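You operate a simulated robot arm through the tools that you are given. There is no shell and no other tool. Be economical: measure what you need, move in short steps, check, and stop when the job is done.

You are at the controls of a simulated two-armed robot. One attempt, no reset.

Task
On the teal table, fold the grey cloth in half.
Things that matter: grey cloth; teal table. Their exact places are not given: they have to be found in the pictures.

The check looks at the end state, three seconds after you hand in, the way a careful person would. Anything else that was tipped, shoved, dropped, spilled or broken makes it a failure. Flat cloth is picked up by pressing the open fingertips on it (5 to 10 N) and closing them slowly along it; thin cloth reads only 2 to 8 mm in the jaws.

Robot
Two 7-joint arms with two-finger grippers on one trunk, on a base that drives. Base frame: it is fixed to the floor where the robot stands at the start and does not move with it; the origin is under the middle of the robot, x ahead of it, y to its left, z up; the surface under the hand at the start is at about z = 800. Lengths are in mm, angles in degrees, forces in N, time in s.
The left shoulder is at the start at [99, 163, 924], the right one opposite. With the tool pointing down near the work surface each hand reaches from about 300 to 780 mm from the robot's upright axis, wherever it stands, measured 20 degrees to its own side. Places, roughly: teal table [900, 300, 800]. Payload 2.45 kg a hand.
Tool frame (each hand has its own): the origin (TCP) lies between the finger pads and is the grasp point; the fingertips stand 26 mm ahead of it; z points along the fingers, y is the line along which they close. Largest opening 96 mm; the body of the gripper starts 69 mm behind the TCP.
Orientation is that of the tool frame in the base frame, as a unit quaternion [w, x, y, z]. With the fingers straight down and closing along the base's y, the tool's x points along the base's -x, its y along +y and its z along -z.

Tools
- The arms move only by the tool servo_tool. It takes "left_deltas", "right_deltas" or both (then of equal length, played together; a hand with none holds still); each is a list that holds one entry, the list of rows, each a list of 7 numbers: the turn, a rotation vector about the tool's x, y, z in degrees, then the shift along the tool's x, y, z in mm, then the gripper command, from -1 (shut) to 1 (fully open), values between in proportion. In form: [[[ax, ay, az, dx, dy, dz, hand], ...]]. A call has 1 to 20 rows; each row shifts and turns the commanded pose from where the row before left it, along the tool's axes as they then stand. Rows are played at 5 a second. More than 50 mm and 8.6 degrees between two rows, or a gripper value outside its range, and nothing of the call is played. A pose out of reach is approached as far as the arm can. The call stops where the force on the tool passes 40 N (or 10 N more than at its start, if that is more) or the arm is blocked; 0.2 s more then pass. Each finger halts on what it meets, pressing with about 23 N; the grip force reading is that of the motor and also rises with nothing between the fingers. The clock runs only during rows and for 0.2 s after the last one: add rows that do not move to give the fingers time. The reply holds the time, the measured pose of the TCP, the force on the tool along the base axes, the opening and the grip force, in the units named above and with some noise, with the torque about the TCP (base axes, N m) and any sound that the robot's microphone picked up.
- Cameras (640 x 400 px; columns grow to the right, rows downward): "scene" is now at [274.8, 26.1, 1368.5]; the picture's right is [0.33, -0.94, -0.00], its down [-0.83, -0.29, -0.47] and it looks along [0.45, 0.16, -0.88] (base axes); focal length 288 px, centre (320, 200). "left" rides on the left gripper at [82, -3, -98] in its tool frame; the picture's right is [0.04, 1.00, 0.00], its down [-0.73, 0.03, -0.68] and it looks along [-0.68, 0.03, 0.73] (tool axes); focal length 256 px, centre (320, 200). "right" rides on the right gripper at [82, 3, -98] in its tool frame; the picture's right is [-0.04, 1.00, 0.00], its down [-0.73, -0.03, -0.68] and it looks along [-0.68, -0.03, 0.73] (tool axes); focal length 256 px, centre (320, 200).
- get_image(camera): a new picture of that camera. It takes no simulated time.
- slide_trunk(by): slides the trunk up (or, below 0, down) by that many mm; the arms and the scene camera ride with it, the base frame stays. It gives what a move gives, with no picture.
- base_move(legs): drives the robot by 1 to 6 legs, each [ahead, left, turn to the left] in mm, mm and degrees, along the robot's own axes; the way and the turn of a leg run together, so that a leg with both is an arc; at most 1500 mm and 180 degrees a leg. The arms and the cameras ride along, it lands a little off, and it stops where it bumps. It gives what a move gives.
- head_to(pan, tilt): turns the head with the scene camera to pan (to the left, within 120 degrees either way) and tilt (down, from -29 to 69), counted from straight ahead of the robot. It gives what a move gives.
- point_at(camera, pixels): for up to 12 pixels [column, row] of the newest picture of that camera ("zoom" is the newest enlarged one), the place [x, y, z] in the base frame of the surface seen there, good to about 2 mm. It takes no simulated time.
- close_up(camera, box): a new picture of the part [left, top, right, bottom] of that camera's present view, enlarged. It takes no simulated time.
- hand_in(): hands the job in; it is judged then, once.

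Work in short steps. Measure before you move; look again where a grasp or a placing could have gone wrong, and mend it. You have 80 turns and 70 pictures in all, those below and enlarged ones among them. Open the grippers and draw the arms clear of the work before you hand the job in, unless the task says otherwise; then end with one line.

The tools are called after "Emit:" as a command line: name --argument value ..., lists and objects as JSON in quotes. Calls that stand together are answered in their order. servo_tool: Moves the arms, as the interface text tells. Its arguments: {"type":"object","properties":{"left_deltas":{"type":"array"},"right_deltas":{"type":"array"}},"required":[]} The other tools are called the same way: slide_trunk (by) slides the trunk up or down; base_move (legs) drives the base; head_to (pan, tilt) turns the head that bears the scene camera; get_image (camera) takes a picture; point_at (camera, pixels) gives the place of the surface under pixels of a picture; close_up (camera, box) takes an enlarged picture of a part of a camera's view; hand_in () hands the job in.

At the start:

```text
t: 0.0
left_tcp_pos: [464.9, 258.4, 1003.3]
left_tcp_rot: [-0.001, 0.0, 1.0, -0.002]
left_wrist_force: [0.1, -0.2, -0.3]
left_torque: [-0.01, 0.01, -0.02]
left_grip_width: 95.9
left_gripper_force: 0.1
right_tcp_pos: [375.7, -71.0, 1004.4]
right_tcp_rot: [-0.001, 0.0, 1.0, -0.001]
right_wrist_force: [-0.2, -0.1, 0.4]
right_torque: [-0.02, -0.02, -0.02]
right_grip_width: 95.8
right_gripper_force: 0.0
trunk travel left (down, up): [-100.0, 467.0]
robot x, y, heading: [0.2, -0.1, 0.0]
head pan, tilt: [19.5, 61.4]
```

scene: 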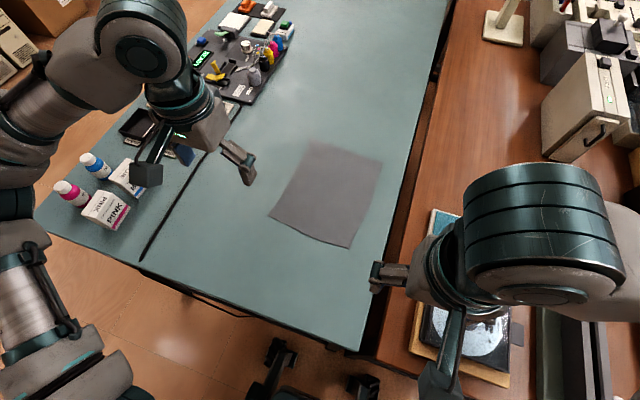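
right: 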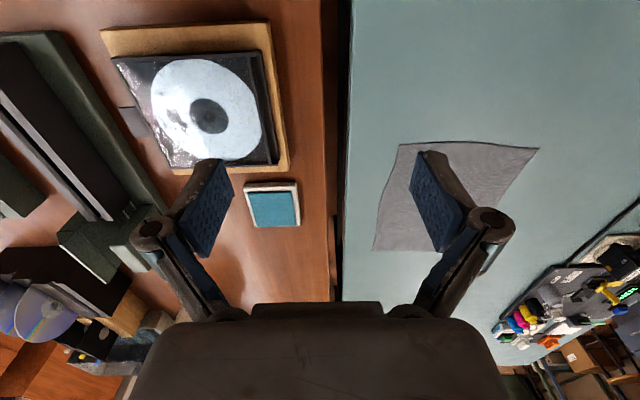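
left: 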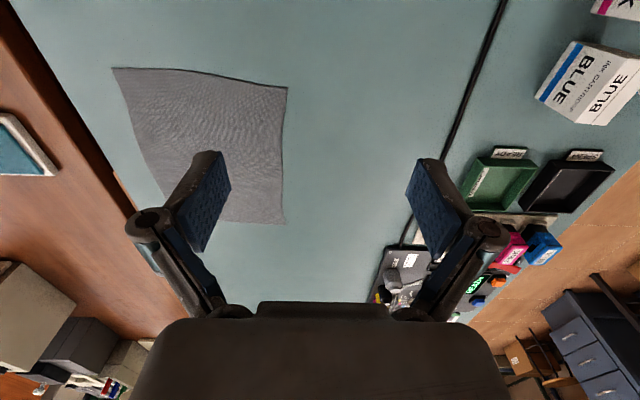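

The grey cloth shows in the scene picture with corners near (312,142), (383,161), (349,248), (270,216). I measure these corners and some table points.

Emit:
point_at --camera "scene" --pixels '[[313, 144], [381, 162], [348, 246], [272, 215], [330, 195], [300, 270], [240, 190], [400, 150], [375, 205], [310, 231], [292, 180], [347, 153]]'

Emit:
close_up --camera "scene" --box '[240, 120, 420, 260]'

```text
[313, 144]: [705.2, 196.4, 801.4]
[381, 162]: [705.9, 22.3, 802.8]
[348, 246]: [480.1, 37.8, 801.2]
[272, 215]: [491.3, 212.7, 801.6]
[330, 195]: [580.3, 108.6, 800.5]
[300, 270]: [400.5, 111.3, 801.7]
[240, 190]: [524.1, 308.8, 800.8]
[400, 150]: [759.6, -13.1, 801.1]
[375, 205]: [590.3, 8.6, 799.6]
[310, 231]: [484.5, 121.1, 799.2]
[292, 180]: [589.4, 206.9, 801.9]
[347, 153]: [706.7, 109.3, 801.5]
```

```text
2.86 times, centred on (330, 190) of scene
```

zoom: 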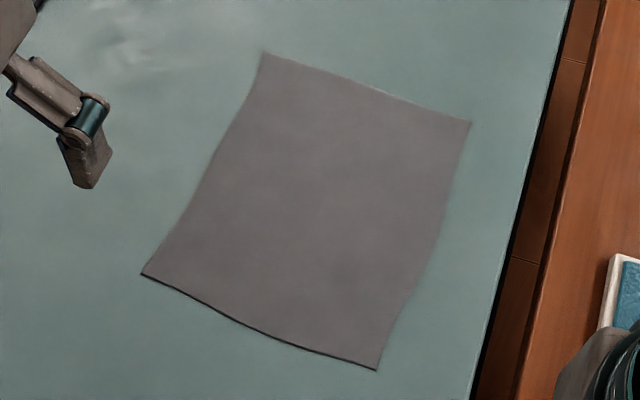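

The cloth spans x≈480–706, y≈25–205, flat on z≈801. Plan: pinch the far edge with both hands (closing along x) and fold it toward the robot. First I turn the hands 90° where they are, cameras outward.

Emit:
servo_tool --left_deltas '[[[0, 0, 8.182, 0, 0, 0, 0.5], [0, 0, 8.182, 0, 0, 0, 0.5], [0, 0, 8.182, 0, 0, 0, 0.5], [0, 0, 8.182, 0, 0, 0, 0.5], [0, 0, 8.182, 0, 0, 0, 0.5], [0, 0, 8.182, 0, 0, 0, 0.5], [0, 0, 8.182, 0, 0, 0, 0.5], [0, 0, 8.182, 0, 0, 0, 0], [0, 0, 8.182, 0, 0, 0, 0], [0, 0, 8.182, 0, 0, 0, -0.1], [0, 0, 8.182, 0, 0, 0, -0.1], [0, 0, 0, 0, 0, 0, -0.1]]]' --right_deltas '[[[0, 0, -8.182, 0, 0, 0, 0.5], [0, 0, -8.182, 0, 0, 0, 0.5], [0, 0, -8.182, 0, 0, 0, 0.5], [0, 0, -8.182, 0, 0, 0, 0.5], [0, 0, -8.182, 0, 0, 0, 0.5], [0, 0, -8.182, 0, 0, 0, 0.5], [0, 0, -8.182, 0, 0, 0, 0.5], [0, 0, -8.182, 0, 0, 0, 0], [0, 0, -8.182, 0, 0, 0, 0], [0, 0, -8.182, 0, 0, 0, -0.1], [0, 0, -8.182, 0, 0, 0, -0.1], [0, 0, 0, 0, 0, 0, -0.1]]]'

```text
t: 2.6
left_tcp_pos: [459.9, 257.2, 1006.3]
left_tcp_rot: [0.002, 0.709, 0.706, 0.001]
left_wrist_force: [0.9, -0.3, -0.3]
left_torque: [0.0, -0.01, -0.01]
left_grip_width: 43.5
left_gripper_force: 0.0
right_tcp_pos: [371.1, -71.1, 1005.5]
right_tcp_rot: [-0.001, 0.708, -0.706, 0.001]
right_wrist_force: [-0.1, -0.3, -0.2]
right_torque: [0.04, 0.02, 0.02]
right_grip_width: 43.3
right_gripper_force: 0.0
trunk travel left (down, up): [-100.0, 467.0]
robot x, y, heading: [-0.7, -1.0, 0.0]
head pan, tilt: [19.5, 61.4]
```

Both hands turned correctly. Now I move them over the far corners at z≈880.

Emit:
servo_tool --left_deltas '[[[0, 0, 0, -7.5, 24.6, 12.6, -0.1], [0, 0, 0, -7.5, 24.6, 12.6, -0.1], [0, 0, 0, -7.5, 24.6, 12.6, -0.1], [0, 0, 0, -7.5, 24.6, 12.6, -0.1], [0, 0, 0, -7.5, 24.6, 12.6, -0.1], [0, 0, 0, -7.5, 24.6, 12.6, -0.1], [0, 0, 0, -7.5, 24.6, 12.6, -0.1], [0, 0, 0, -7.5, 24.6, 12.6, -0.1], [0, 0, 0, -7.5, 24.6, 12.6, -0.1], [0, 0, 0, -7.5, 24.6, 12.6, -0.1], [0, 0, 0, 0, 0, 0, -0.1], [0, 0, 0, 0, 0, 0, -0.1]]]' --right_deltas '[[[0, 0, 0, -10.9, -33.5, 12.6, -0.1], [0, 0, 0, -10.9, -33.5, 12.6, -0.1], [0, 0, 0, -10.9, -33.5, 12.6, -0.1], [0, 0, 0, -10.9, -33.5, 12.6, -0.1], [0, 0, 0, -10.9, -33.5, 12.6, -0.1], [0, 0, 0, -10.9, -33.5, 12.6, -0.1], [0, 0, 0, -10.9, -33.5, 12.6, -0.1], [0, 0, 0, -10.9, -33.5, 12.6, -0.1], [0, 0, 0, -10.9, -33.5, 12.6, -0.1], [0, 0, 0, -10.9, -33.5, 12.6, -0.1], [0, 0, 0, 0, 0, 0, -0.1], [0, 0, 0, 0, 0, 0, -0.1]]]'

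Emit:
get_image --camera "right"

Emit:
get_image --camera "left"

Emit:
get_image --camera "scene"

```text
t: 5.2
left_tcp_pos: [708.6, 181.6, 881.8]
left_tcp_rot: [0.001, 0.707, 0.707, 0.001]
left_wrist_force: [-0.1, 0.8, 0.3]
left_torque: [0.0, -0.06, 0.0]
left_grip_width: 43.1
left_gripper_force: 0.1
right_tcp_pos: [684.3, 27.7, 889.1]
right_tcp_rot: [-0.001, 0.707, -0.707, 0.001]
right_wrist_force: [-0.5, 0.1, 0.0]
right_torque: [-0.01, -0.04, 0.03]
right_grip_width: 43.3
right_gripper_force: 0.0
right hand out of reach, approached as far as the arm can: row 10
trunk travel left (down, up): [-100.0, 467.0]
robot x, y, heading: [-0.5, 2.5, 0.1]
head pan, tilt: [19.5, 61.4]
```

```text
65 pictures are left
```

right: 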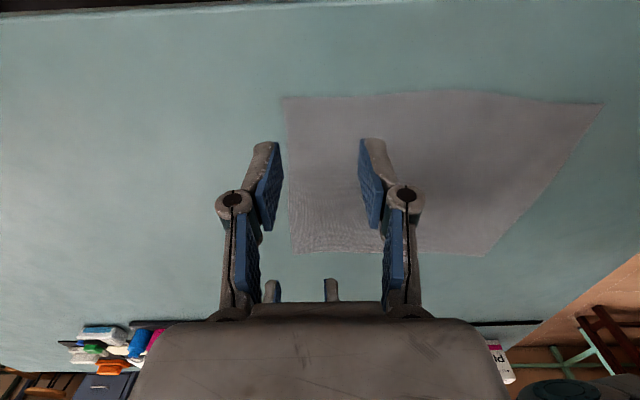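

```text
64 pictures are left
```

left: 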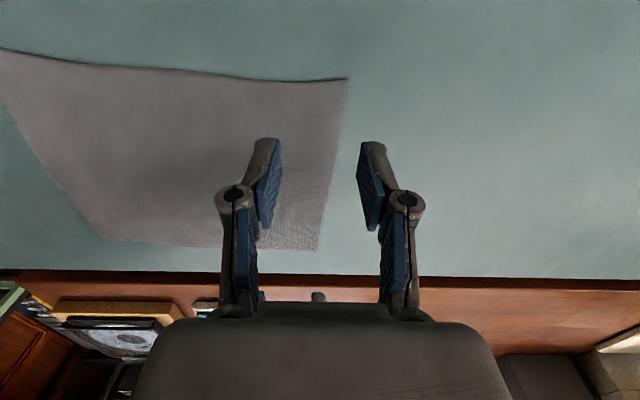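

```text
63 pictures are left
```

scene: 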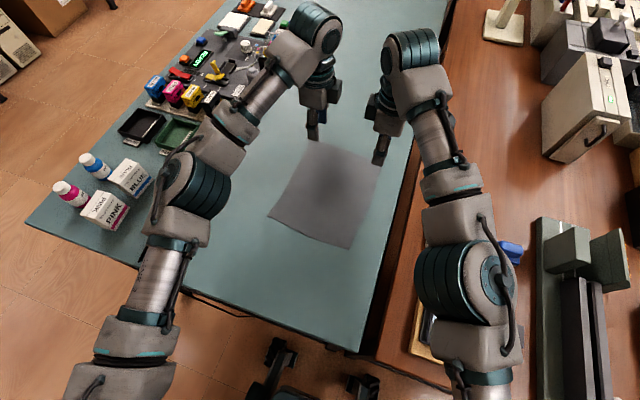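

The right hand falls ~22 mm short in x. Before driving the base a little ahead, I check the table's near edge and the black objects near (280,370), (365,385).

Emit:
head_to --pan 0 --tilt 69

Emit:
get_image --camera "scene"

```text
t: 6.0
left_tcp_pos: [708.4, 182.6, 880.8]
left_tcp_rot: [0.001, 0.707, 0.707, 0.001]
left_wrist_force: [0.9, -0.1, 1.0]
left_torque: [-0.03, 0.01, 0.02]
left_grip_width: 43.3
left_gripper_force: 0.1
right_tcp_pos: [684.9, 27.8, 886.9]
right_tcp_rot: [0.0, -0.707, 0.707, -0.002]
right_wrist_force: [0.5, 0.5, 0.1]
right_torque: [0.03, 0.01, 0.0]
right_grip_width: 43.1
right_gripper_force: 0.1
trunk travel left (down, up): [-100.0, 467.0]
robot x, y, heading: [-0.8, 4.2, -0.1]
head pan, tilt: [0.0, 68.8]
```

```text
62 pictures are left
```

scene: 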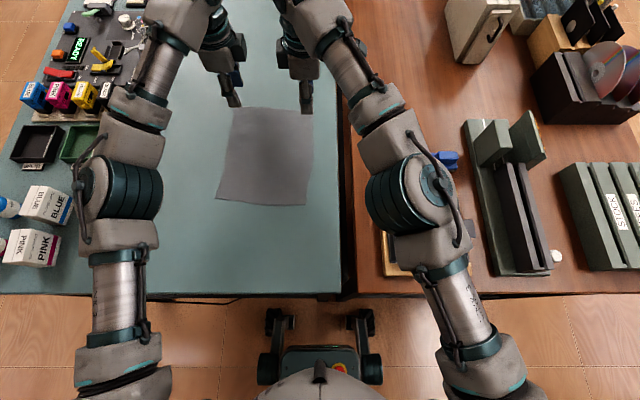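

The black objects are the robot's own wheels, with free floor ahead. I drive 45 mm ahead and 30 mm left.

Emit:
base_move --legs '[[45, 30, 0]]'

```text
t: 7.0
left_tcp_pos: [753.4, 191.5, 884.1]
left_tcp_rot: [-0.004, 0.708, 0.706, 0.007]
left_wrist_force: [0.2, -1.9, 0.0]
left_torque: [0.13, 0.01, 0.01]
left_grip_width: 43.2
left_gripper_force: 0.1
right_tcp_pos: [732.4, 39.0, 889.5]
right_tcp_rot: [0.006, -0.706, 0.709, 0.004]
right_wrist_force: [0.0, -1.0, -0.7]
right_torque: [0.14, 0.04, 0.0]
right_grip_width: 43.0
right_gripper_force: 0.0
trunk travel left (down, up): [-100.0, 467.0]
robot x, y, heading: [43.0, 28.8, 0.1]
head pan, tilt: [0.0, 68.8]
```

Base moved. Now I bring both hands to x≈706 above the far edge and lower to z≈850.

Emit:
servo_tool --left_deltas '[[[0, 0, 0, -4.5, -23.5, 0, -0.1], [0, 0, 0, -4.5, -23.5, 0, -0.1], [0, 0, 0, 0, 0, 17, -0.1], [0, 0, 0, 0, 0, 17, -0.1], [0, 0, 0, 0, 0, 0, -0.1], [0, 0, 0, 0, 0, 0, -0.1]]]' --right_deltas '[[[0, 0, 0, 0, 13, 0, -0.1], [0, 0, 0, 0, 13, 0, -0.1], [0, 0, 0, 0, 0, 17, -0.1], [0, 0, 0, 0, 0, 17, -0.1], [0, 0, 0, 0, 0, 0, -0.1], [0, 0, 0, 0, 0, 0, -0.1]]]'

Emit:
get_image --camera "scene"

```text
t: 8.4
left_tcp_pos: [701.2, 196.2, 851.2]
left_tcp_rot: [0.003, 0.709, 0.706, 0.004]
left_wrist_force: [-0.7, 0.5, -0.3]
left_torque: [-0.04, 0.01, 0.01]
left_grip_width: 43.4
left_gripper_force: 0.1
right_tcp_pos: [700.6, 52.2, 859.4]
right_tcp_rot: [0.003, -0.706, 0.708, -0.004]
right_wrist_force: [0.4, 0.6, 0.8]
right_torque: [-0.01, -0.07, 0.01]
right_grip_width: 43.0
right_gripper_force: 0.1
trunk travel left (down, up): [-100.0, 467.0]
robot x, y, heading: [46.6, 25.9, -0.2]
head pan, tilt: [0.0, 68.8]
```

```text
61 pictures are left
```

scene: 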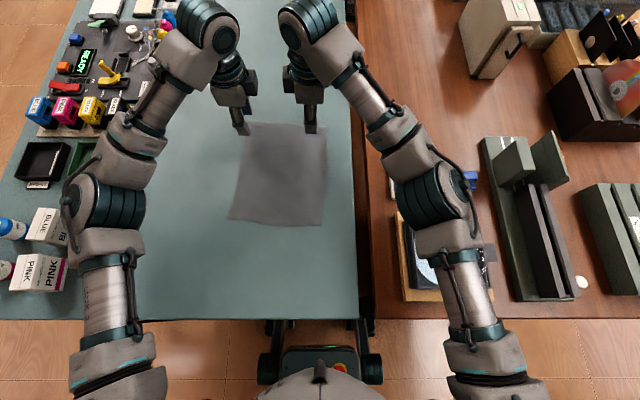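

Left reads (701,196,851), right (701,52,859); I correct both to x≈706, y≈182/38, z≈845 and look with both hand cameras.

Emit:
servo_tool --left_deltas '[[[0, 0, 0, -14, 5, 6, -0.1], [0, 0, 0, 0, 0, 0, -0.1], [0, 0, 0, 0, 0, 0, -0.1]]]' --right_deltas '[[[0, 0, 0, 14, -5, 14, -0.1], [0, 0, 0, 0, 0, 0, -0.1], [0, 0, 0, 0, 0, 0, -0.1]]]'

Emit:
get_image --camera "right"

Emit:
get_image --camera "left"

```text
t: 9.2
left_tcp_pos: [705.3, 183.2, 845.4]
left_tcp_rot: [0.003, 0.708, 0.706, 0.004]
left_wrist_force: [-0.1, 0.5, -1.1]
left_torque: [-0.04, 0.01, -0.02]
left_grip_width: 43.3
left_gripper_force: 0.0
right_tcp_pos: [706.5, 39.7, 844.6]
right_tcp_rot: [0.003, -0.706, 0.708, -0.003]
right_wrist_force: [0.4, -0.6, 0.2]
right_torque: [-0.02, -0.02, -0.01]
right_grip_width: 43.1
right_gripper_force: 0.1
trunk travel left (down, up): [-100.0, 467.0]
robot x, y, heading: [45.8, 27.1, 0.3]
head pan, tilt: [0.0, 68.8]
```

```text
60 pictures are left
```

right: 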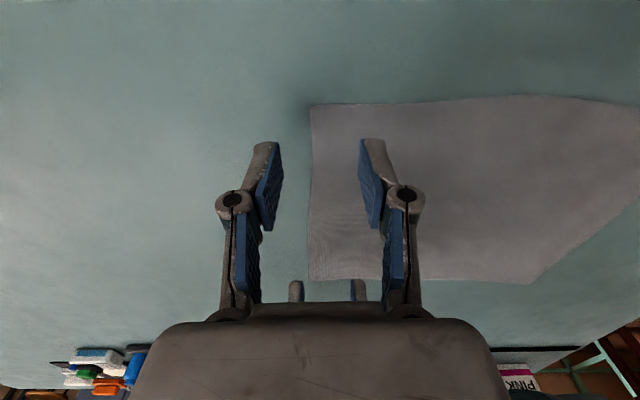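

```text
59 pictures are left
```

left: 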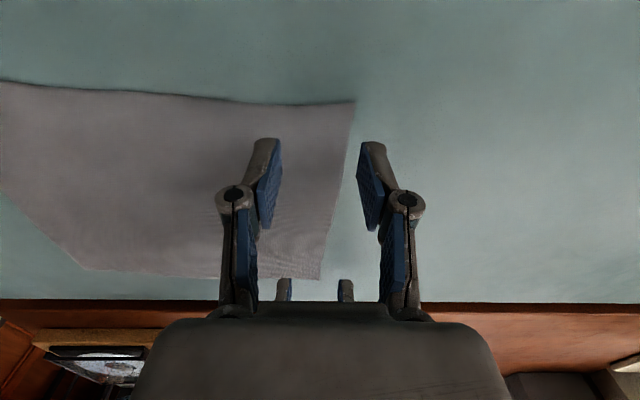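

The far edge lies between the fingers of both hands. I measure the edge points precisely in each camera.

Emit:
point_at --camera "right" --pixels '[[313, 110], [312, 160], [311, 210], [311, 270]]'

Emit:
point_at --camera "left" --pixels '[[349, 106], [342, 160], [332, 210], [318, 270]]'

```text
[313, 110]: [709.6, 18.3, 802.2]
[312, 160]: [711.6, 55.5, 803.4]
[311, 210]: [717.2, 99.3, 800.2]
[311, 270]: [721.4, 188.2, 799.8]
```

```text
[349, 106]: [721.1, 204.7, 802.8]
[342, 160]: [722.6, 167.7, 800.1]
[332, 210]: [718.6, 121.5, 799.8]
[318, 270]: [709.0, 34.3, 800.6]
```

The edge is really at x≈711 (right hand) and ≈721 (left hand). I shift the left +12 and right +3 in x and lower to just above contact.

Emit:
servo_tool --left_deltas '[[[0, 0, 0, 0, 12, 0, -0.1], [0, 0, 0, 0, 0, 8, -0.1], [0, 0, 0, 0, 0, 8, -0.1], [0, 0, 0, 0, 0, 2, -0.1], [0, 0, 0, 0, 0, 0, -0.1]]]' --right_deltas '[[[0, 0, 0, 0, -3, 0, -0.1], [0, 0, 0, 0, 0, 8, -0.1], [0, 0, 0, 0, 0, 8, -0.1], [0, 0, 0, 0, 0, 2, -0.1], [0, 0, 0, 0, 0, 0, -0.1]]]'

```text
t: 10.4
left_tcp_pos: [718.4, 174.9, 829.2]
left_tcp_rot: [0.001, 0.708, 0.706, 0.007]
left_wrist_force: [0.1, -0.3, -0.6]
left_torque: [0.01, -0.03, -0.02]
left_grip_width: 43.1
left_gripper_force: 0.1
right_tcp_pos: [708.9, 30.2, 827.4]
right_tcp_rot: [0.007, -0.705, 0.709, 0.0]
right_wrist_force: [0.5, 0.0, 0.4]
right_torque: [0.05, 0.0, 0.03]
right_grip_width: 43.1
right_gripper_force: 0.0
trunk travel left (down, up): [-100.0, 467.0]
robot x, y, heading: [44.9, 24.9, 0.0]
head pan, tilt: [0.0, 68.8]
```

No contact yet. I lower in 1 mm steps to feel contact.

Emit:
servo_tool --left_deltas '[[[0, 0, 0, 0, 0, 1, -0.1], [0, 0, 0, 0, 0, 1, -0.1], [0, 0, 0, 0, 0, 1, -0.1], [0, 0, 0, 0, 0, 0, -0.1]]]' --right_deltas '[[[0, 0, 0, 0, 0, 1, -0.1], [0, 0, 0, 0, 0, 1, -0.1], [0, 0, 0, 0, 0, 0, -0.1], [0, 0, 0, 0, 0, 0, -0.1]]]'

```text
t: 11.4
left_tcp_pos: [717.8, 177.5, 827.3]
left_tcp_rot: [0.001, 0.708, 0.706, 0.006]
left_wrist_force: [-0.1, -1.9, 2.2]
left_torque: [-0.02, 0.06, -0.01]
left_grip_width: 43.4
left_gripper_force: 0.2
right_tcp_pos: [709.3, 32.9, 827.8]
right_tcp_rot: [0.005, -0.705, 0.709, -0.001]
right_wrist_force: [-0.9, -2.2, 7.6]
right_torque: [-0.04, 0.21, 0.06]
right_grip_width: 44.9
right_gripper_force: 1.0
trunk travel left (down, up): [-100.0, 467.0]
robot x, y, heading: [45.4, 25.5, -0.1]
head pan, tilt: [0.0, 68.8]
```

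Right presses with 7.6 N, left only 2.2 N; I lower the left 2 mm more.

Emit:
servo_tool --left_deltas '[[[0, 0, 0, 0, 0, 1, -0.1], [0, 0, 0, 0, 0, 0.7, -0.1], [0, 0, 0, 0, 0, 0, -0.1]]]'

```text
t: 12.2
left_tcp_pos: [717.7, 175.8, 825.1]
left_tcp_rot: [0.003, 0.708, 0.706, 0.007]
left_wrist_force: [-1.4, -0.8, 11.3]
left_torque: [-0.01, 0.38, -0.02]
left_grip_width: 46.9
left_gripper_force: 1.7
right_tcp_pos: [708.8, 33.7, 826.0]
right_tcp_rot: [0.005, -0.706, 0.708, -0.002]
right_wrist_force: [-0.4, 0.1, 5.0]
right_torque: [-0.09, 0.11, 0.0]
right_grip_width: 44.0
right_gripper_force: 0.3
trunk travel left (down, up): [-100.0, 467.0]
robot x, y, heading: [43.1, 24.1, -0.2]
head pan, tilt: [0.0, 68.8]
```

Contact is good (11 N and 5 N). I ease the left 0.4 mm and close both slowly.

Emit:
servo_tool --left_deltas '[[[0, 0, 0, 0, 0, -0.4, -0.15], [0, 0, 0, 0, 0, 0, -0.22], [0, 0, 0, 0, 0, 0, -0.29], [0, 0, 0, 0, 0, 0, -0.36], [0, 0, 0, 0, 0, 0, -0.43], [0, 0, 0, 0, 0, 0, -0.5], [0, 0, 0, 0, 0, 0, -0.57], [0, 0, 0, 0, 0, 0, -0.64], [0, 0, 0, 0, 0, 0, -0.71], [0, 0, 0, 0, 0, 0, -0.78], [0, 0, 0, 0, 0, 0, -0.85], [0, 0, 0, 0, 0, 0, -0.92], [0, 0, 0, 0, 0, 0, -1], [0, 0, 0, 0, 0, 0, -1], [0, 0, 0, 0, 0, 0, -1]]]' --right_deltas '[[[0, 0, 0, 0, 0, 0.3, -0.15], [0, 0, 0, 0, 0, 0, -0.22], [0, 0, 0, 0, 0, 0, -0.29], [0, 0, 0, 0, 0, 0, -0.36], [0, 0, 0, 0, 0, 0, -0.43], [0, 0, 0, 0, 0, 0, -0.5], [0, 0, 0, 0, 0, 0, -0.57], [0, 0, 0, 0, 0, 0, -0.64], [0, 0, 0, 0, 0, 0, -0.71], [0, 0, 0, 0, 0, 0, -0.78], [0, 0, 0, 0, 0, 0, -0.85], [0, 0, 0, 0, 0, 0, -0.92], [0, 0, 0, 0, 0, 0, -1], [0, 0, 0, 0, 0, 0, -1], [0, 0, 0, 0, 0, 0, -1]]]'

Emit:
get_image --camera "right"

Emit:
get_image --camera "left"

```text
t: 15.4
left_tcp_pos: [716.2, 176.9, 826.3]
left_tcp_rot: [0.002, 0.709, 0.706, 0.007]
left_wrist_force: [1.0, 0.4, 20.8]
left_torque: [0.05, -0.13, -0.02]
left_grip_width: 1.4
left_gripper_force: 20.6
right_tcp_pos: [707.5, 33.6, 827.0]
right_tcp_rot: [0.005, -0.706, 0.709, -0.003]
right_wrist_force: [0.6, 0.9, 8.4]
right_torque: [0.0, -0.04, -0.01]
right_grip_width: 3.4
right_gripper_force: 21.9
trunk travel left (down, up): [-100.0, 467.0]
robot x, y, heading: [45.2, 27.5, -0.2]
head pan, tilt: [0.0, 68.8]
```

```text
58 pictures are left
```

right: 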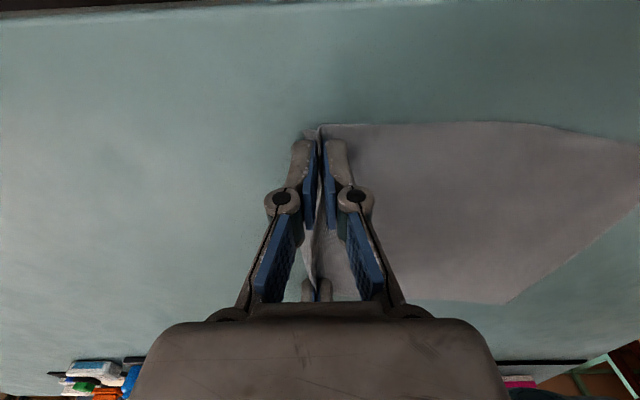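

```text
57 pictures are left
```

left: 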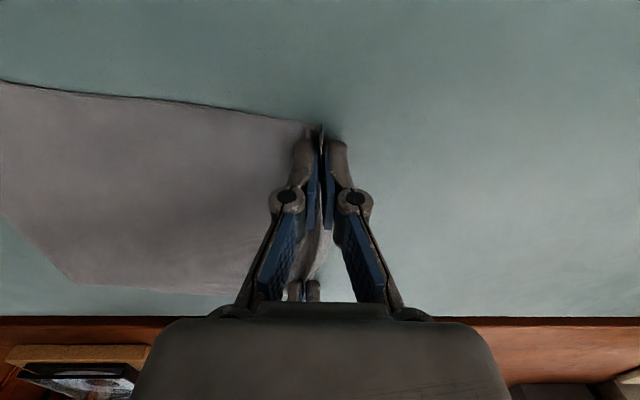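

The right reads 3.4 mm and the left 1.4 mm, with cloth between the jaws in both pictures. I lift both 40 mm slowly and check.

Emit:
servo_tool --left_deltas '[[[0, 0, 0, 0, 0, -8, -1], [0, 0, 0, 0, 0, -8, -1], [0, 0, 0, 0, 0, -8, -1], [0, 0, 0, 0, 0, -8, -1], [0, 0, 0, 0, 0, -8, -1], [0, 0, 0, 0, 0, 0, -1]]]' --right_deltas '[[[0, 0, 0, 0, 0, -8, -1], [0, 0, 0, 0, 0, -8, -1], [0, 0, 0, 0, 0, -8, -1], [0, 0, 0, 0, 0, -8, -1], [0, 0, 0, 0, 0, -8, -1], [0, 0, 0, 0, 0, 0, -1]]]'

Emit:
get_image --camera "right"

Emit:
get_image --camera "left"

Emit:
get_image --camera "scene"

```text
t: 16.8
left_tcp_pos: [717.9, 178.5, 865.4]
left_tcp_rot: [0.001, 0.708, 0.706, 0.004]
left_wrist_force: [0.5, 0.6, 1.0]
left_torque: [0.03, -0.01, -0.01]
left_grip_width: 1.4
left_gripper_force: 24.3
right_tcp_pos: [710.1, 32.9, 865.5]
right_tcp_rot: [0.005, -0.706, 0.708, -0.001]
right_wrist_force: [0.8, -1.4, -0.3]
right_torque: [-0.06, 0.0, 0.02]
right_grip_width: 3.7
right_gripper_force: 20.9
trunk travel left (down, up): [-100.0, 467.0]
robot x, y, heading: [49.3, 29.0, 0.0]
head pan, tilt: [0.0, 68.8]
```

```text
56 pictures are left
```

right: 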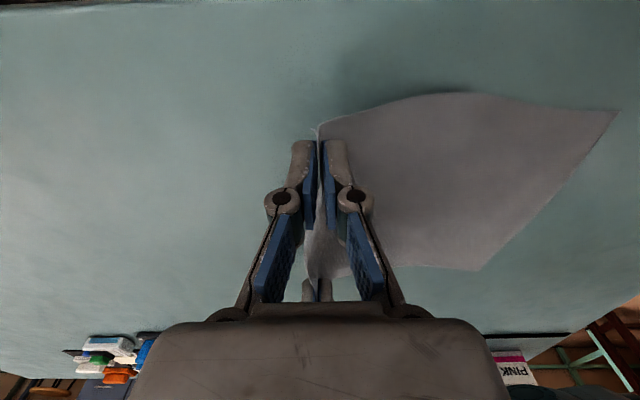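

```text
55 pictures are left
```

left: 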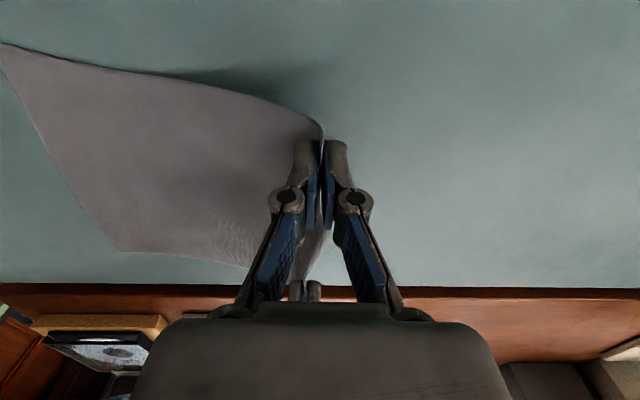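

```text
54 pictures are left
```

scene: 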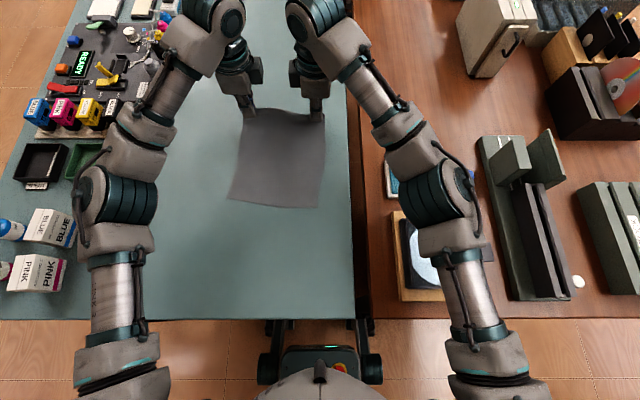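

Both corners are held and lifted. I measure where the near edge is now: near (232,198), (275,205), (318,205).

Emit:
point_at --camera "scene" --pixels '[[233, 197], [275, 203], [316, 205], [318, 180], [236, 170], [280, 190]]'

```text
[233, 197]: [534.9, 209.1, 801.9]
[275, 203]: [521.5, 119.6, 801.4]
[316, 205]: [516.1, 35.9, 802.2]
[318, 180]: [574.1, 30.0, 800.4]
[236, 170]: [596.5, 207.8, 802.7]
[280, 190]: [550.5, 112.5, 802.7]
```

The cloth's near edge lies now at x≈516 (right) to 535 (left); hands hold the far edge at x≈711–718. I carry it over in an arc back toward the robot.

Emit:
servo_tool --left_deltas '[[[0, 0, 0, 0, -7, -18, -1], [0, 0, 0, 0, -7, -18, -1], [0, 0, 0, 0, -20, -9, -1], [0, 0, 0, 0, -20, -9, -1], [0, 0, 0, 0, -19, -3, -1], [0, 0, 0, 0, -19, -2, -1], [0, 0, 0, 0, -21, 2, -1], [0, 0, 0, 0, -21, 3, -1], [0, 0, 0, 0, -15, 6, -1], [0, 0, 0, 0, -15, 7, -1], [0, 0, 0, 0, 0, 0, -1], [0, 0, 0, 0, 0, 0, -1]]]' --right_deltas '[[[0, 0, 0, 0, 7, -18, -1], [0, 0, 0, 0, 7, -18, -1], [0, 0, 0, 0, 20, -9, -1], [0, 0, 0, 0, 20, -9, -1], [0, 0, 0, 0, 19, -3, -1], [0, 0, 0, 0, 19, -2, -1], [0, 0, 0, 0, 21, 2, -1], [0, 0, 0, 0, 21, 3, -1], [0, 0, 0, 0, 15, 6, -1], [0, 0, 0, 0, 15, 7, -1], [0, 0, 0, 0, 0, 0, -1], [0, 0, 0, 0, 0, 0, -1]]]'

Emit:
get_image --camera "right"

Emit:
get_image --camera "scene"

```text
t: 19.4
left_tcp_pos: [552.3, 178.3, 904.4]
left_tcp_rot: [0.002, 0.708, 0.706, 0.006]
left_wrist_force: [-1.1, 0.7, 0.6]
left_torque: [0.03, -0.06, -0.03]
left_grip_width: 3.4
left_gripper_force: 20.2
right_tcp_pos: [543.3, 33.5, 903.8]
right_tcp_rot: [0.004, -0.706, 0.709, -0.001]
right_wrist_force: [1.0, 0.4, -1.0]
right_torque: [-0.04, 0.02, 0.0]
right_grip_width: 3.1
right_gripper_force: 20.6
trunk travel left (down, up): [-100.0, 467.0]
robot x, y, heading: [40.7, 24.9, -0.3]
head pan, tilt: [0.0, 68.8]
```

```text
53 pictures are left
```

right: 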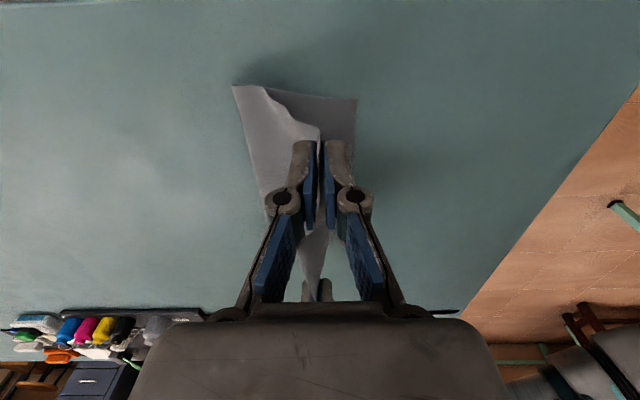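

```text
52 pictures are left
```

scene: 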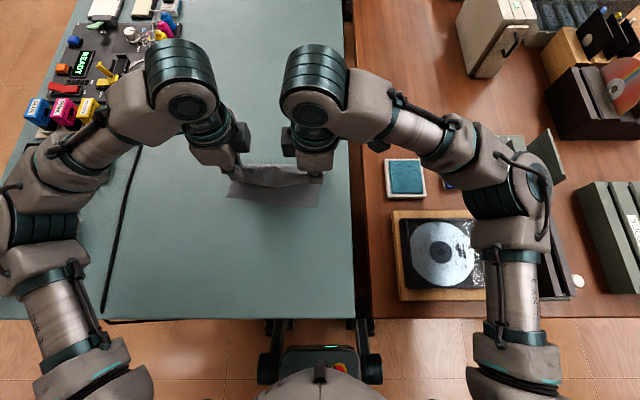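

The fold is forming; near edge still in place at (230,198)–(318,206). I now lower and shift slightly toward the robot, then tilt the fingers ~40° forward so the edge points toward the near side.

Emit:
servo_tool --left_deltas '[[[0, 0, 0, 0, -6, 10, -1], [0, 0, 0, 0, -6, 10, -1], [0, 0, 0, 0, -5, 10, -1], [-8, 0, 0, 0, 0, 0, -1], [-8, 0, 0, 0, 0, 0, -1], [-8, 0, 0, 0, 0, 0, -1], [-8, 0, 0, 0, 0, 0, -1], [-8, 0, 0, 0, 0, 0, -1], [0, 0, 0, 0, 0, 0, -1], [0, 0, 0, 0, 0, 0, -1]]]' --right_deltas '[[[0, 0, 0, 0, 8, 10, -1], [0, 0, 0, 0, 8, 10, -1], [0, 0, 0, 0, 7, 10, -1], [8, 0, 0, 0, 0, 0, -1], [8, 0, 0, 0, 0, 0, -1], [8, 0, 0, 0, 0, 0, -1], [8, 0, 0, 0, 0, 0, -1], [8, 0, 0, 0, 0, 0, -1], [0, 0, 0, 0, 0, 0, -1], [0, 0, 0, 0, 0, 0, -1]]]'

Emit:
get_image --camera "right"

Emit:
get_image --camera "scene"

```text
t: 21.6
left_tcp_pos: [536.6, 177.9, 873.4]
left_tcp_rot: [0.243, 0.665, 0.662, 0.247]
left_wrist_force: [0.3, -0.3, -1.7]
left_torque: [-0.01, 0.02, -0.01]
left_grip_width: 4.4
left_gripper_force: 24.7
right_tcp_pos: [520.5, 33.8, 874.2]
right_tcp_rot: [0.246, -0.662, 0.665, -0.243]
right_wrist_force: [-0.5, 0.1, 1.3]
right_torque: [0.02, -0.06, 0.02]
right_grip_width: 3.1
right_gripper_force: 20.7
trunk travel left (down, up): [-100.0, 467.0]
robot x, y, heading: [48.7, 28.1, -0.2]
head pan, tilt: [0.0, 68.8]
```

```text
51 pictures are left
```

right: 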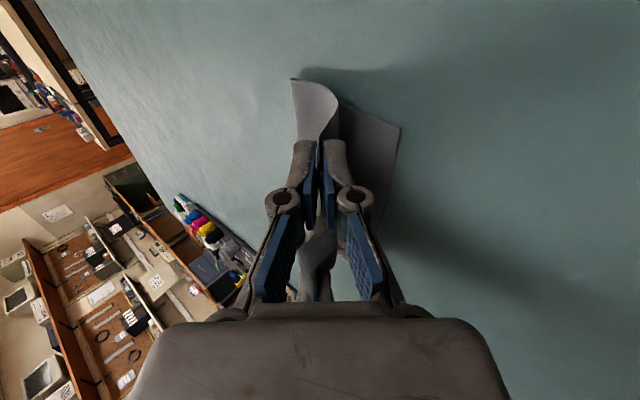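

```text
50 pictures are left
```

scene: 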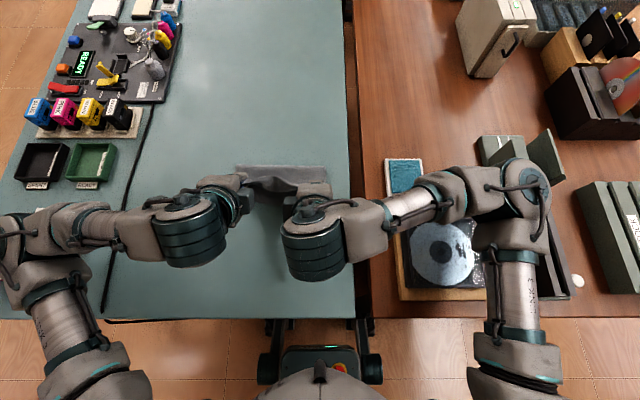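

Tilt is right: both hands point forward-down 40°, holding cloth. I lower along the base z by ~41 mm with a slight pull toward the robot.

Emit:
servo_tool --left_deltas '[[[0, 0, 0, 0, -5, 4.7, -1], [0, 0, 0, 0, -5, 4.7, -1], [0, 0, 0, 0, -5, 4.7, -1], [0, 0, 0, 0, -5, 4.7, -1], [0, 0, 0, 0, -5, 4.7, -1], [0, 0, 0, 0, -5, 4.7, -1], [0, 0, 0, 0, 0, 0, -1], [0, 0, 0, 0, 0, 0, -1]]]' --right_deltas '[[[0, 0, 0, 0, 5.8, 4.3, -1], [0, 0, 0, 0, 5.8, 4.3, -1], [0, 0, 0, 0, 5.8, 4.3, -1], [0, 0, 0, 0, 5.8, 4.3, -1], [0, 0, 0, 0, 5.8, 4.3, -1], [0, 0, 0, 0, 5.8, 4.3, -1], [0, 0, 0, 0, 0, 0, -1], [0, 0, 0, 0, 0, 0, -1]]]'

Emit:
get_image --camera "right"

Emit:
get_image --camera "left"

Emit:
get_image --camera "scene"

```text
t: 23.4
left_tcp_pos: [532.0, 178.2, 832.2]
left_tcp_rot: [0.244, 0.664, 0.662, 0.247]
left_wrist_force: [-3.0, 0.5, 1.8]
left_torque: [-0.01, 0.0, 0.01]
left_grip_width: 4.4
left_gripper_force: 21.3
right_tcp_pos: [510.3, 34.3, 831.5]
right_tcp_rot: [0.247, -0.661, 0.665, -0.244]
right_wrist_force: [2.9, 0.1, -2.1]
right_torque: [0.0, 0.03, -0.01]
right_grip_width: 3.1
right_gripper_force: 19.3
trunk travel left (down, up): [-100.0, 467.0]
robot x, y, heading: [44.4, 27.6, -0.2]
head pan, tilt: [0.0, 68.8]
```

```text
49 pictures are left
```

right: 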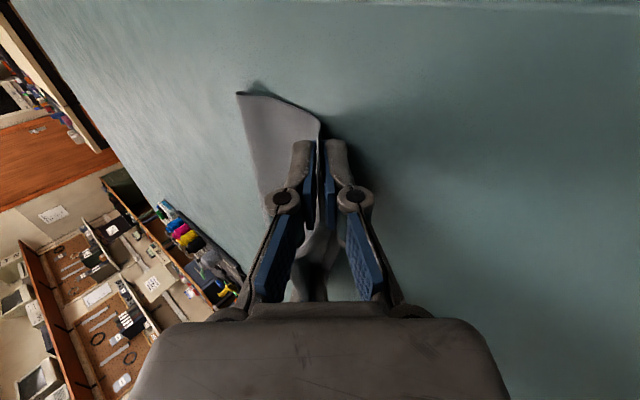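

```text
48 pictures are left
```

left: 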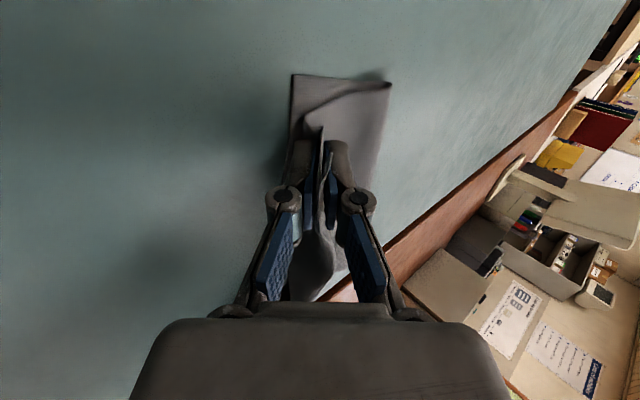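

```text
47 pictures are left
```

scene: 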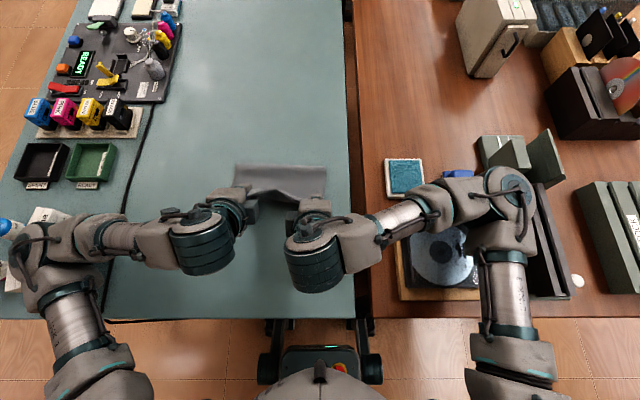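

Left view shows the bottom layer's near edge at column 291, just behind the tips; in the right view I can't see it. I measure points.

Emit:
point_at --camera "right" --pixels '[[240, 95], [280, 100], [317, 128], [265, 130], [325, 120], [310, 110]]'

Emit:
point_at --camera "left" --pixels '[[294, 78], [386, 82], [294, 120], [340, 95], [330, 85], [380, 150]]'

Emit:
close_up --camera "right" --box '[220, 60, 420, 220]'

Emit:
close_up --camera "scene" --box '[200, 140, 360, 240]'

```text
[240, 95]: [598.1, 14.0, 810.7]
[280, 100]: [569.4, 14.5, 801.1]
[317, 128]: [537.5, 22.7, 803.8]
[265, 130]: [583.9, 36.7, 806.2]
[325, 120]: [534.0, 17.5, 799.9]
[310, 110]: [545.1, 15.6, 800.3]
```

```text
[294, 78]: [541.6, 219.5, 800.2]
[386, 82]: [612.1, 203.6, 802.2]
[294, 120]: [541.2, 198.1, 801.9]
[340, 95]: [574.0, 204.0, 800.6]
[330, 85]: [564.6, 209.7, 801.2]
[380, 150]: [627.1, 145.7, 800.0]
```

```text
2.50 times, centred on (320, 140) of right
```

zoom: 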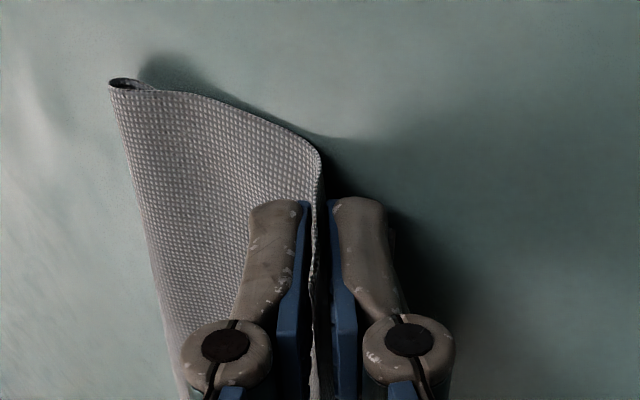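

```text
4.00 times, centred on (280, 190) of scene
```

zoom: 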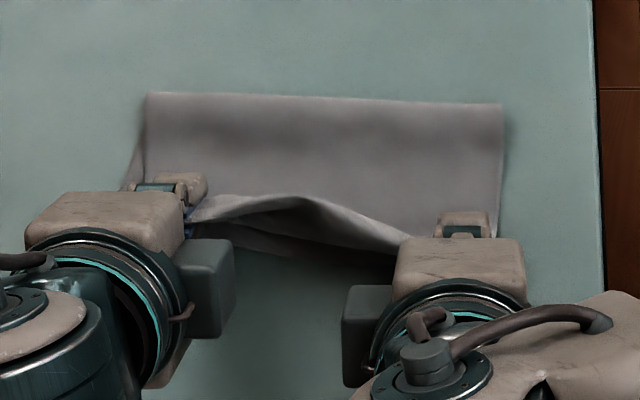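

The geometry on the left is unclear, so I take an enlarged left view.

Emit:
close_up --camera "left" --box '[220, 50, 420, 210]'

Emit:
point_at --camera "zoom" --pixels '[[183, 80], [180, 200], [230, 75], [240, 200], [300, 150], [350, 110], [420, 85], [535, 90], [500, 130], [470, 300], [260, 110], [200, 80]]'

```text
2.50 times, centred on (320, 130) of left
```

zoom: 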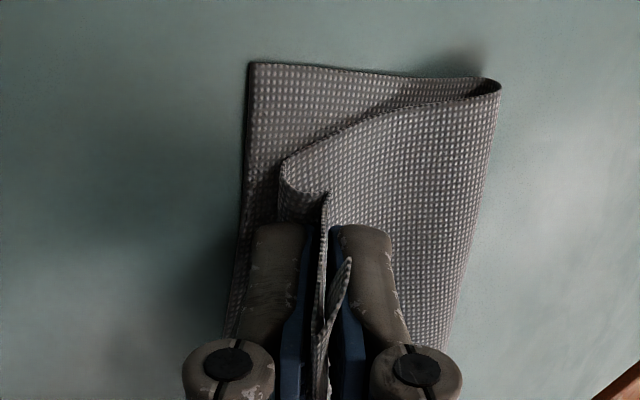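

```text
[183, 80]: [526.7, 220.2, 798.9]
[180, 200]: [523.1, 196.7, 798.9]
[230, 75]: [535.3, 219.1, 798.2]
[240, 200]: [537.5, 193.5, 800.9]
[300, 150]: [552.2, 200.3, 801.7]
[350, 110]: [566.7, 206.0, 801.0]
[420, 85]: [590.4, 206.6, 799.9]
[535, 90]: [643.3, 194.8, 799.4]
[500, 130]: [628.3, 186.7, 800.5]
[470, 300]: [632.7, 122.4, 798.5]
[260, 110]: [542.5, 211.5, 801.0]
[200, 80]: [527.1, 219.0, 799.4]
```

The left view shows slack: the upper layer loops past the pinch, and the bottom layer (x 540–615) is shorter than the upper. I'll lift back up and forward so the bottom layer lies longer, then lay it down again.

Emit:
servo_tool --left_deltas '[[[0, 0, 0, 0, 16.1, -3.1, -1], [0, 0, 0, 0, 16.1, -3.1, -1], [0, 0, 0, 0, 16.1, -3.1, -1], [0, 0, 0, 0, 13.7, 1.9, -1], [0, 0, 0, 0, 13.7, 1.9, -1], [0, 0, 0, 0, 13.7, 1.9, -1], [0, 0, 0, 0, 11.5, 9.6, -1], [0, 0, 0, 0, 11.5, 9.6, -1], [0, 0, 0, 0, 0, 0, -1], [0, 0, 0, 0, 0, 0, -1]]]' --right_deltas '[[[0, 0, 0, 0, -16.1, -3.1, -1], [0, 0, 0, 0, -16.1, -3.1, -1], [0, 0, 0, 0, -16.1, -3.1, -1], [0, 0, 0, 0, -13.7, 1.9, -1], [0, 0, 0, 0, -13.7, 1.9, -1], [0, 0, 0, 0, -13.7, 1.9, -1], [0, 0, 0, 0, -11.5, 9.6, -1], [0, 0, 0, 0, -11.5, 9.6, -1], [0, 0, 0, 0, 0, 0, -1], [0, 0, 0, 0, 0, 0, -1]]]'

Emit:
get_image --camera "left"

Emit:
get_image --camera "right"

Emit:
get_image --camera "scene"

```text
t: 25.6
left_tcp_pos: [627.0, 177.4, 894.2]
left_tcp_rot: [0.244, 0.665, 0.661, 0.246]
left_wrist_force: [1.0, -0.3, 0.4]
left_torque: [-0.01, -0.2, 0.01]
left_grip_width: 3.8
left_gripper_force: 20.8
right_tcp_pos: [606.7, 34.1, 893.2]
right_tcp_rot: [0.246, -0.662, 0.665, -0.244]
right_wrist_force: [1.1, 1.1, 1.0]
right_torque: [0.04, 0.01, -0.01]
right_grip_width: 2.5
right_gripper_force: 29.1
trunk travel left (down, up): [-100.0, 467.0]
robot x, y, heading: [42.3, 21.6, -0.1]
head pan, tilt: [0.0, 68.8]
```

```text
43 pictures are left
```

left: 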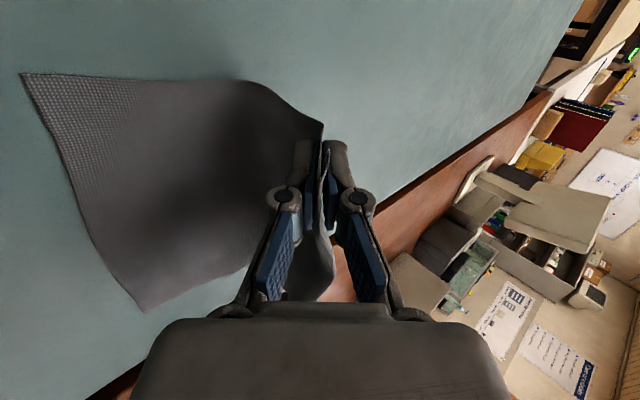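

```text
42 pictures are left
```

right: 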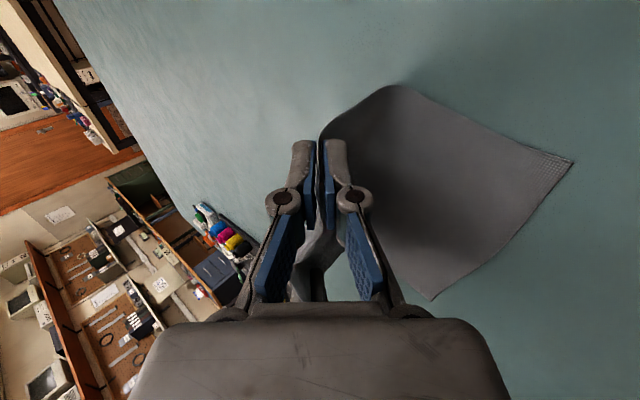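

```text
41 pictures are left
```

scene: 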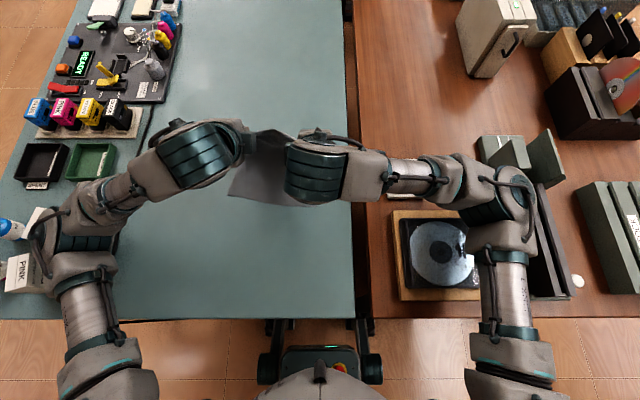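

The cloth is clearly unfolded over the bottom again. I measure the near edge and corners from both hand cameras.

Emit:
point_at --camera "left" --pixels '[[26, 77], [75, 180], [146, 306], [150, 85], [220, 88], [260, 92], [318, 130]]'

Emit:
point_at --camera "right" --pixels '[[570, 162], [500, 235], [433, 296], [500, 125], [450, 102], [400, 90], [325, 130]]'

```text
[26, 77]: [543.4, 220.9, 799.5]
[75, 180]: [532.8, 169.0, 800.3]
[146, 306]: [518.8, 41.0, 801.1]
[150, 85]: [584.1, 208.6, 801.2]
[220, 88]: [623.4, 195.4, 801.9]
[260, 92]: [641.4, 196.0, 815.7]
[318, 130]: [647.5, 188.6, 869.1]
```

```text
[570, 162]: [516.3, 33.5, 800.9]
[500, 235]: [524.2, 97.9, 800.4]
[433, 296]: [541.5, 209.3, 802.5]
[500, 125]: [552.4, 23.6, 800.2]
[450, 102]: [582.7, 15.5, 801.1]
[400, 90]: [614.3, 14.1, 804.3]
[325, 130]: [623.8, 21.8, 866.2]
```

Near edge: (542,212) left, (516,33) right. Counting the ~45 mm gathered in the jaws, the fold line should lie at x≈650/628, so the tips should land at x≈593/570. I go back over it and down.

Emit:
servo_tool --left_deltas '[[[0, 0, 0, 0, -9.7, -8.1, -1], [0, 0, 0, 0, -9.7, -8.1, -1], [0, 0, 0, 0, -9.7, -8.1, -1], [0, 0, 0, 0, -10.3, 7, -1], [0, 0, 0, 0, -10.3, 7, -1], [0, 0, 0, 0, -10.3, 7, -1], [0, 0, 0, 0, -10.3, 7, -1], [0, 0, 0, 0, -10.3, 7, -1], [0, 0, 0, 0, 0, 0, -1], [0, 0, 0, 0, 0, 0, -1]]]' --right_deltas '[[[0, 0, 0, 0, 9.7, -8.1, -1], [0, 0, 0, 0, 9.7, -8.1, -1], [0, 0, 0, 0, 9.7, -8.1, -1], [0, 0, 0, 0, 10.3, 7, -1], [0, 0, 0, 0, 10.3, 7, -1], [0, 0, 0, 0, 10.3, 7, -1], [0, 0, 0, 0, 10.3, 7, -1], [0, 0, 0, 0, 10.3, 7, -1], [0, 0, 0, 0, 0, 0, -1], [0, 0, 0, 0, 0, 0, -1]]]'

Emit:
get_image --camera "left"

Emit:
get_image --camera "right"

Emit:
close_up --camera "scene" --box '[180, 110, 380, 235]'

```text
t: 28.0
left_tcp_pos: [593.5, 161.6, 859.0]
left_tcp_rot: [0.262, 0.666, 0.646, 0.266]
left_wrist_force: [-0.2, -2.1, -2.0]
left_torque: [0.03, -0.1, 0.01]
left_grip_width: 0.7
left_gripper_force: 21.7
right_tcp_pos: [565.4, 16.9, 833.0]
right_tcp_rot: [0.244, -0.652, 0.675, -0.245]
right_wrist_force: [1.1, -0.7, 0.2]
right_torque: [0.03, 0.09, 0.08]
right_grip_width: 0.5
right_gripper_force: 20.8
trunk travel left (down, up): [-100.0, 467.0]
robot x, y, heading: [58.7, 24.4, -1.7]
head pan, tilt: [0.0, 68.8]
stopped in row 10 (left hand): the arm was blocked; the commanded pose is now the measured one
```

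```text
40 pictures are left
```

left: 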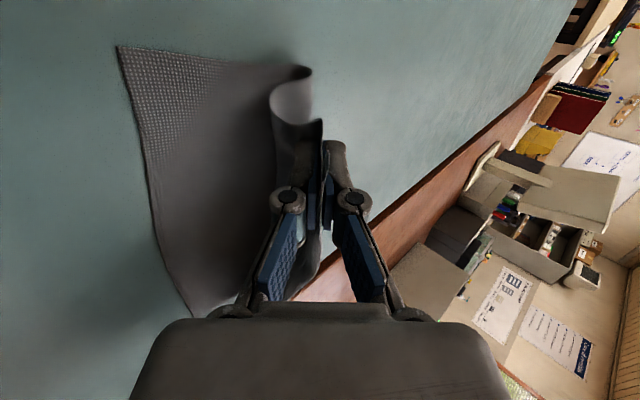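

```text
39 pictures are left
```

right: 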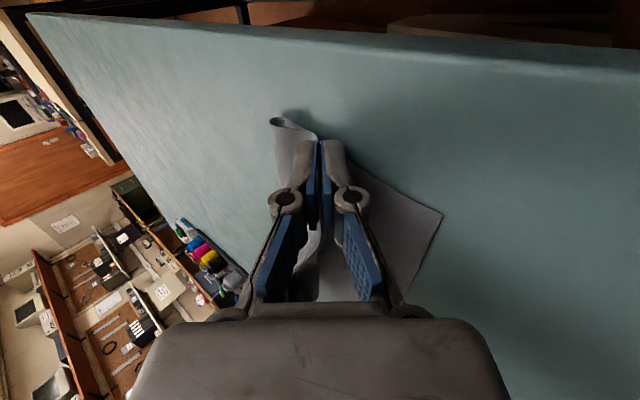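

```text
3.20 times, centred on (280, 172) of scene
```

zoom: 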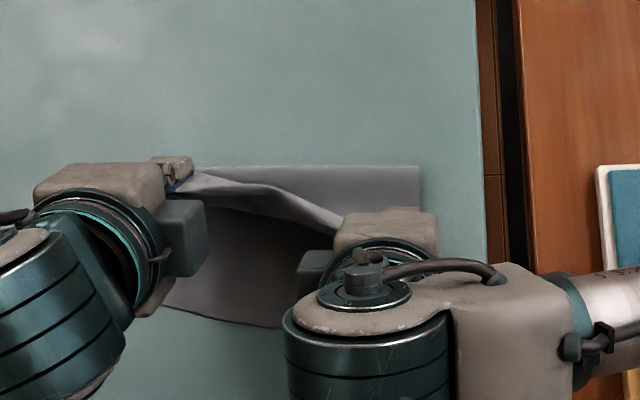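

The left arm was blocked and the base got nudged (heading −1.7°). I look at the whole scene to find the obstacle.

Emit:
get_image --camera "scene"

Emit:
head_to --pan 45 --tilt 60

Emit:
get_image --camera "scene"

```text
37 pictures are left
```

scene: 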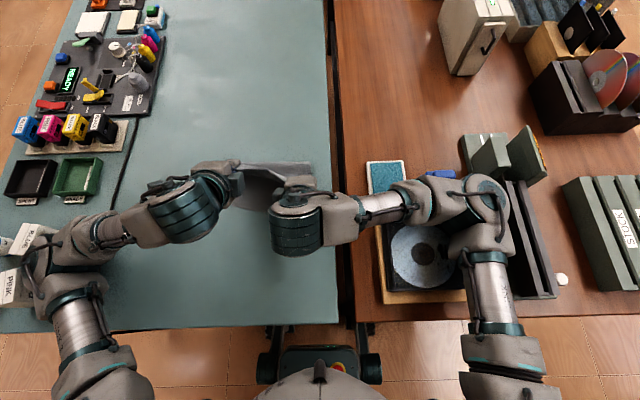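

```text
t: 29.1
left_tcp_pos: [590.1, 165.1, 857.8]
left_tcp_rot: [0.263, 0.668, 0.645, 0.263]
left_wrist_force: [0.6, 0.0, 0.1]
left_torque: [-0.04, 0.01, -0.02]
left_grip_width: 4.7
left_gripper_force: 27.6
right_tcp_pos: [561.3, 21.2, 834.1]
right_tcp_rot: [0.244, -0.651, 0.674, -0.249]
right_wrist_force: [-1.3, 0.0, 0.8]
right_torque: [0.0, 0.01, 0.01]
right_grip_width: 0.8
right_gripper_force: 23.0
trunk travel left (down, up): [-100.0, 467.0]
robot x, y, heading: [58.0, 26.1, -1.4]
head pan, tilt: [45.0, 60.0]
```

```text
36 pictures are left
```

scene: 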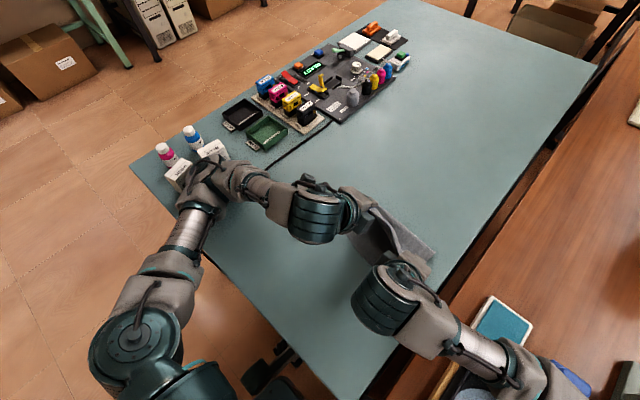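

The left elbow has come down right at the PINK/BLUE cartridge boxes near (195,175). I look closer.

Emit:
close_up --camera "scene" --box '[120, 90, 320, 230]'

```text
2.86 times, centred on (220, 160) of scene
```

zoom: 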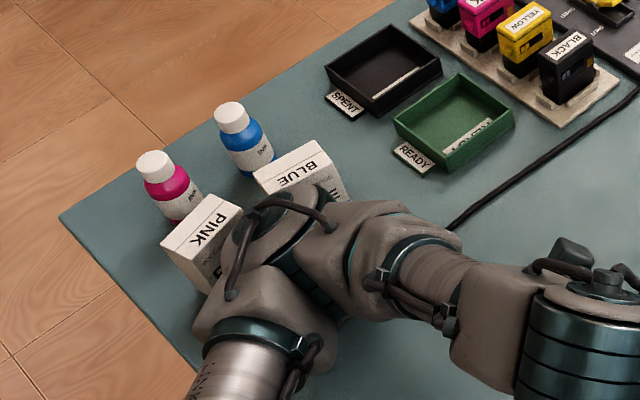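

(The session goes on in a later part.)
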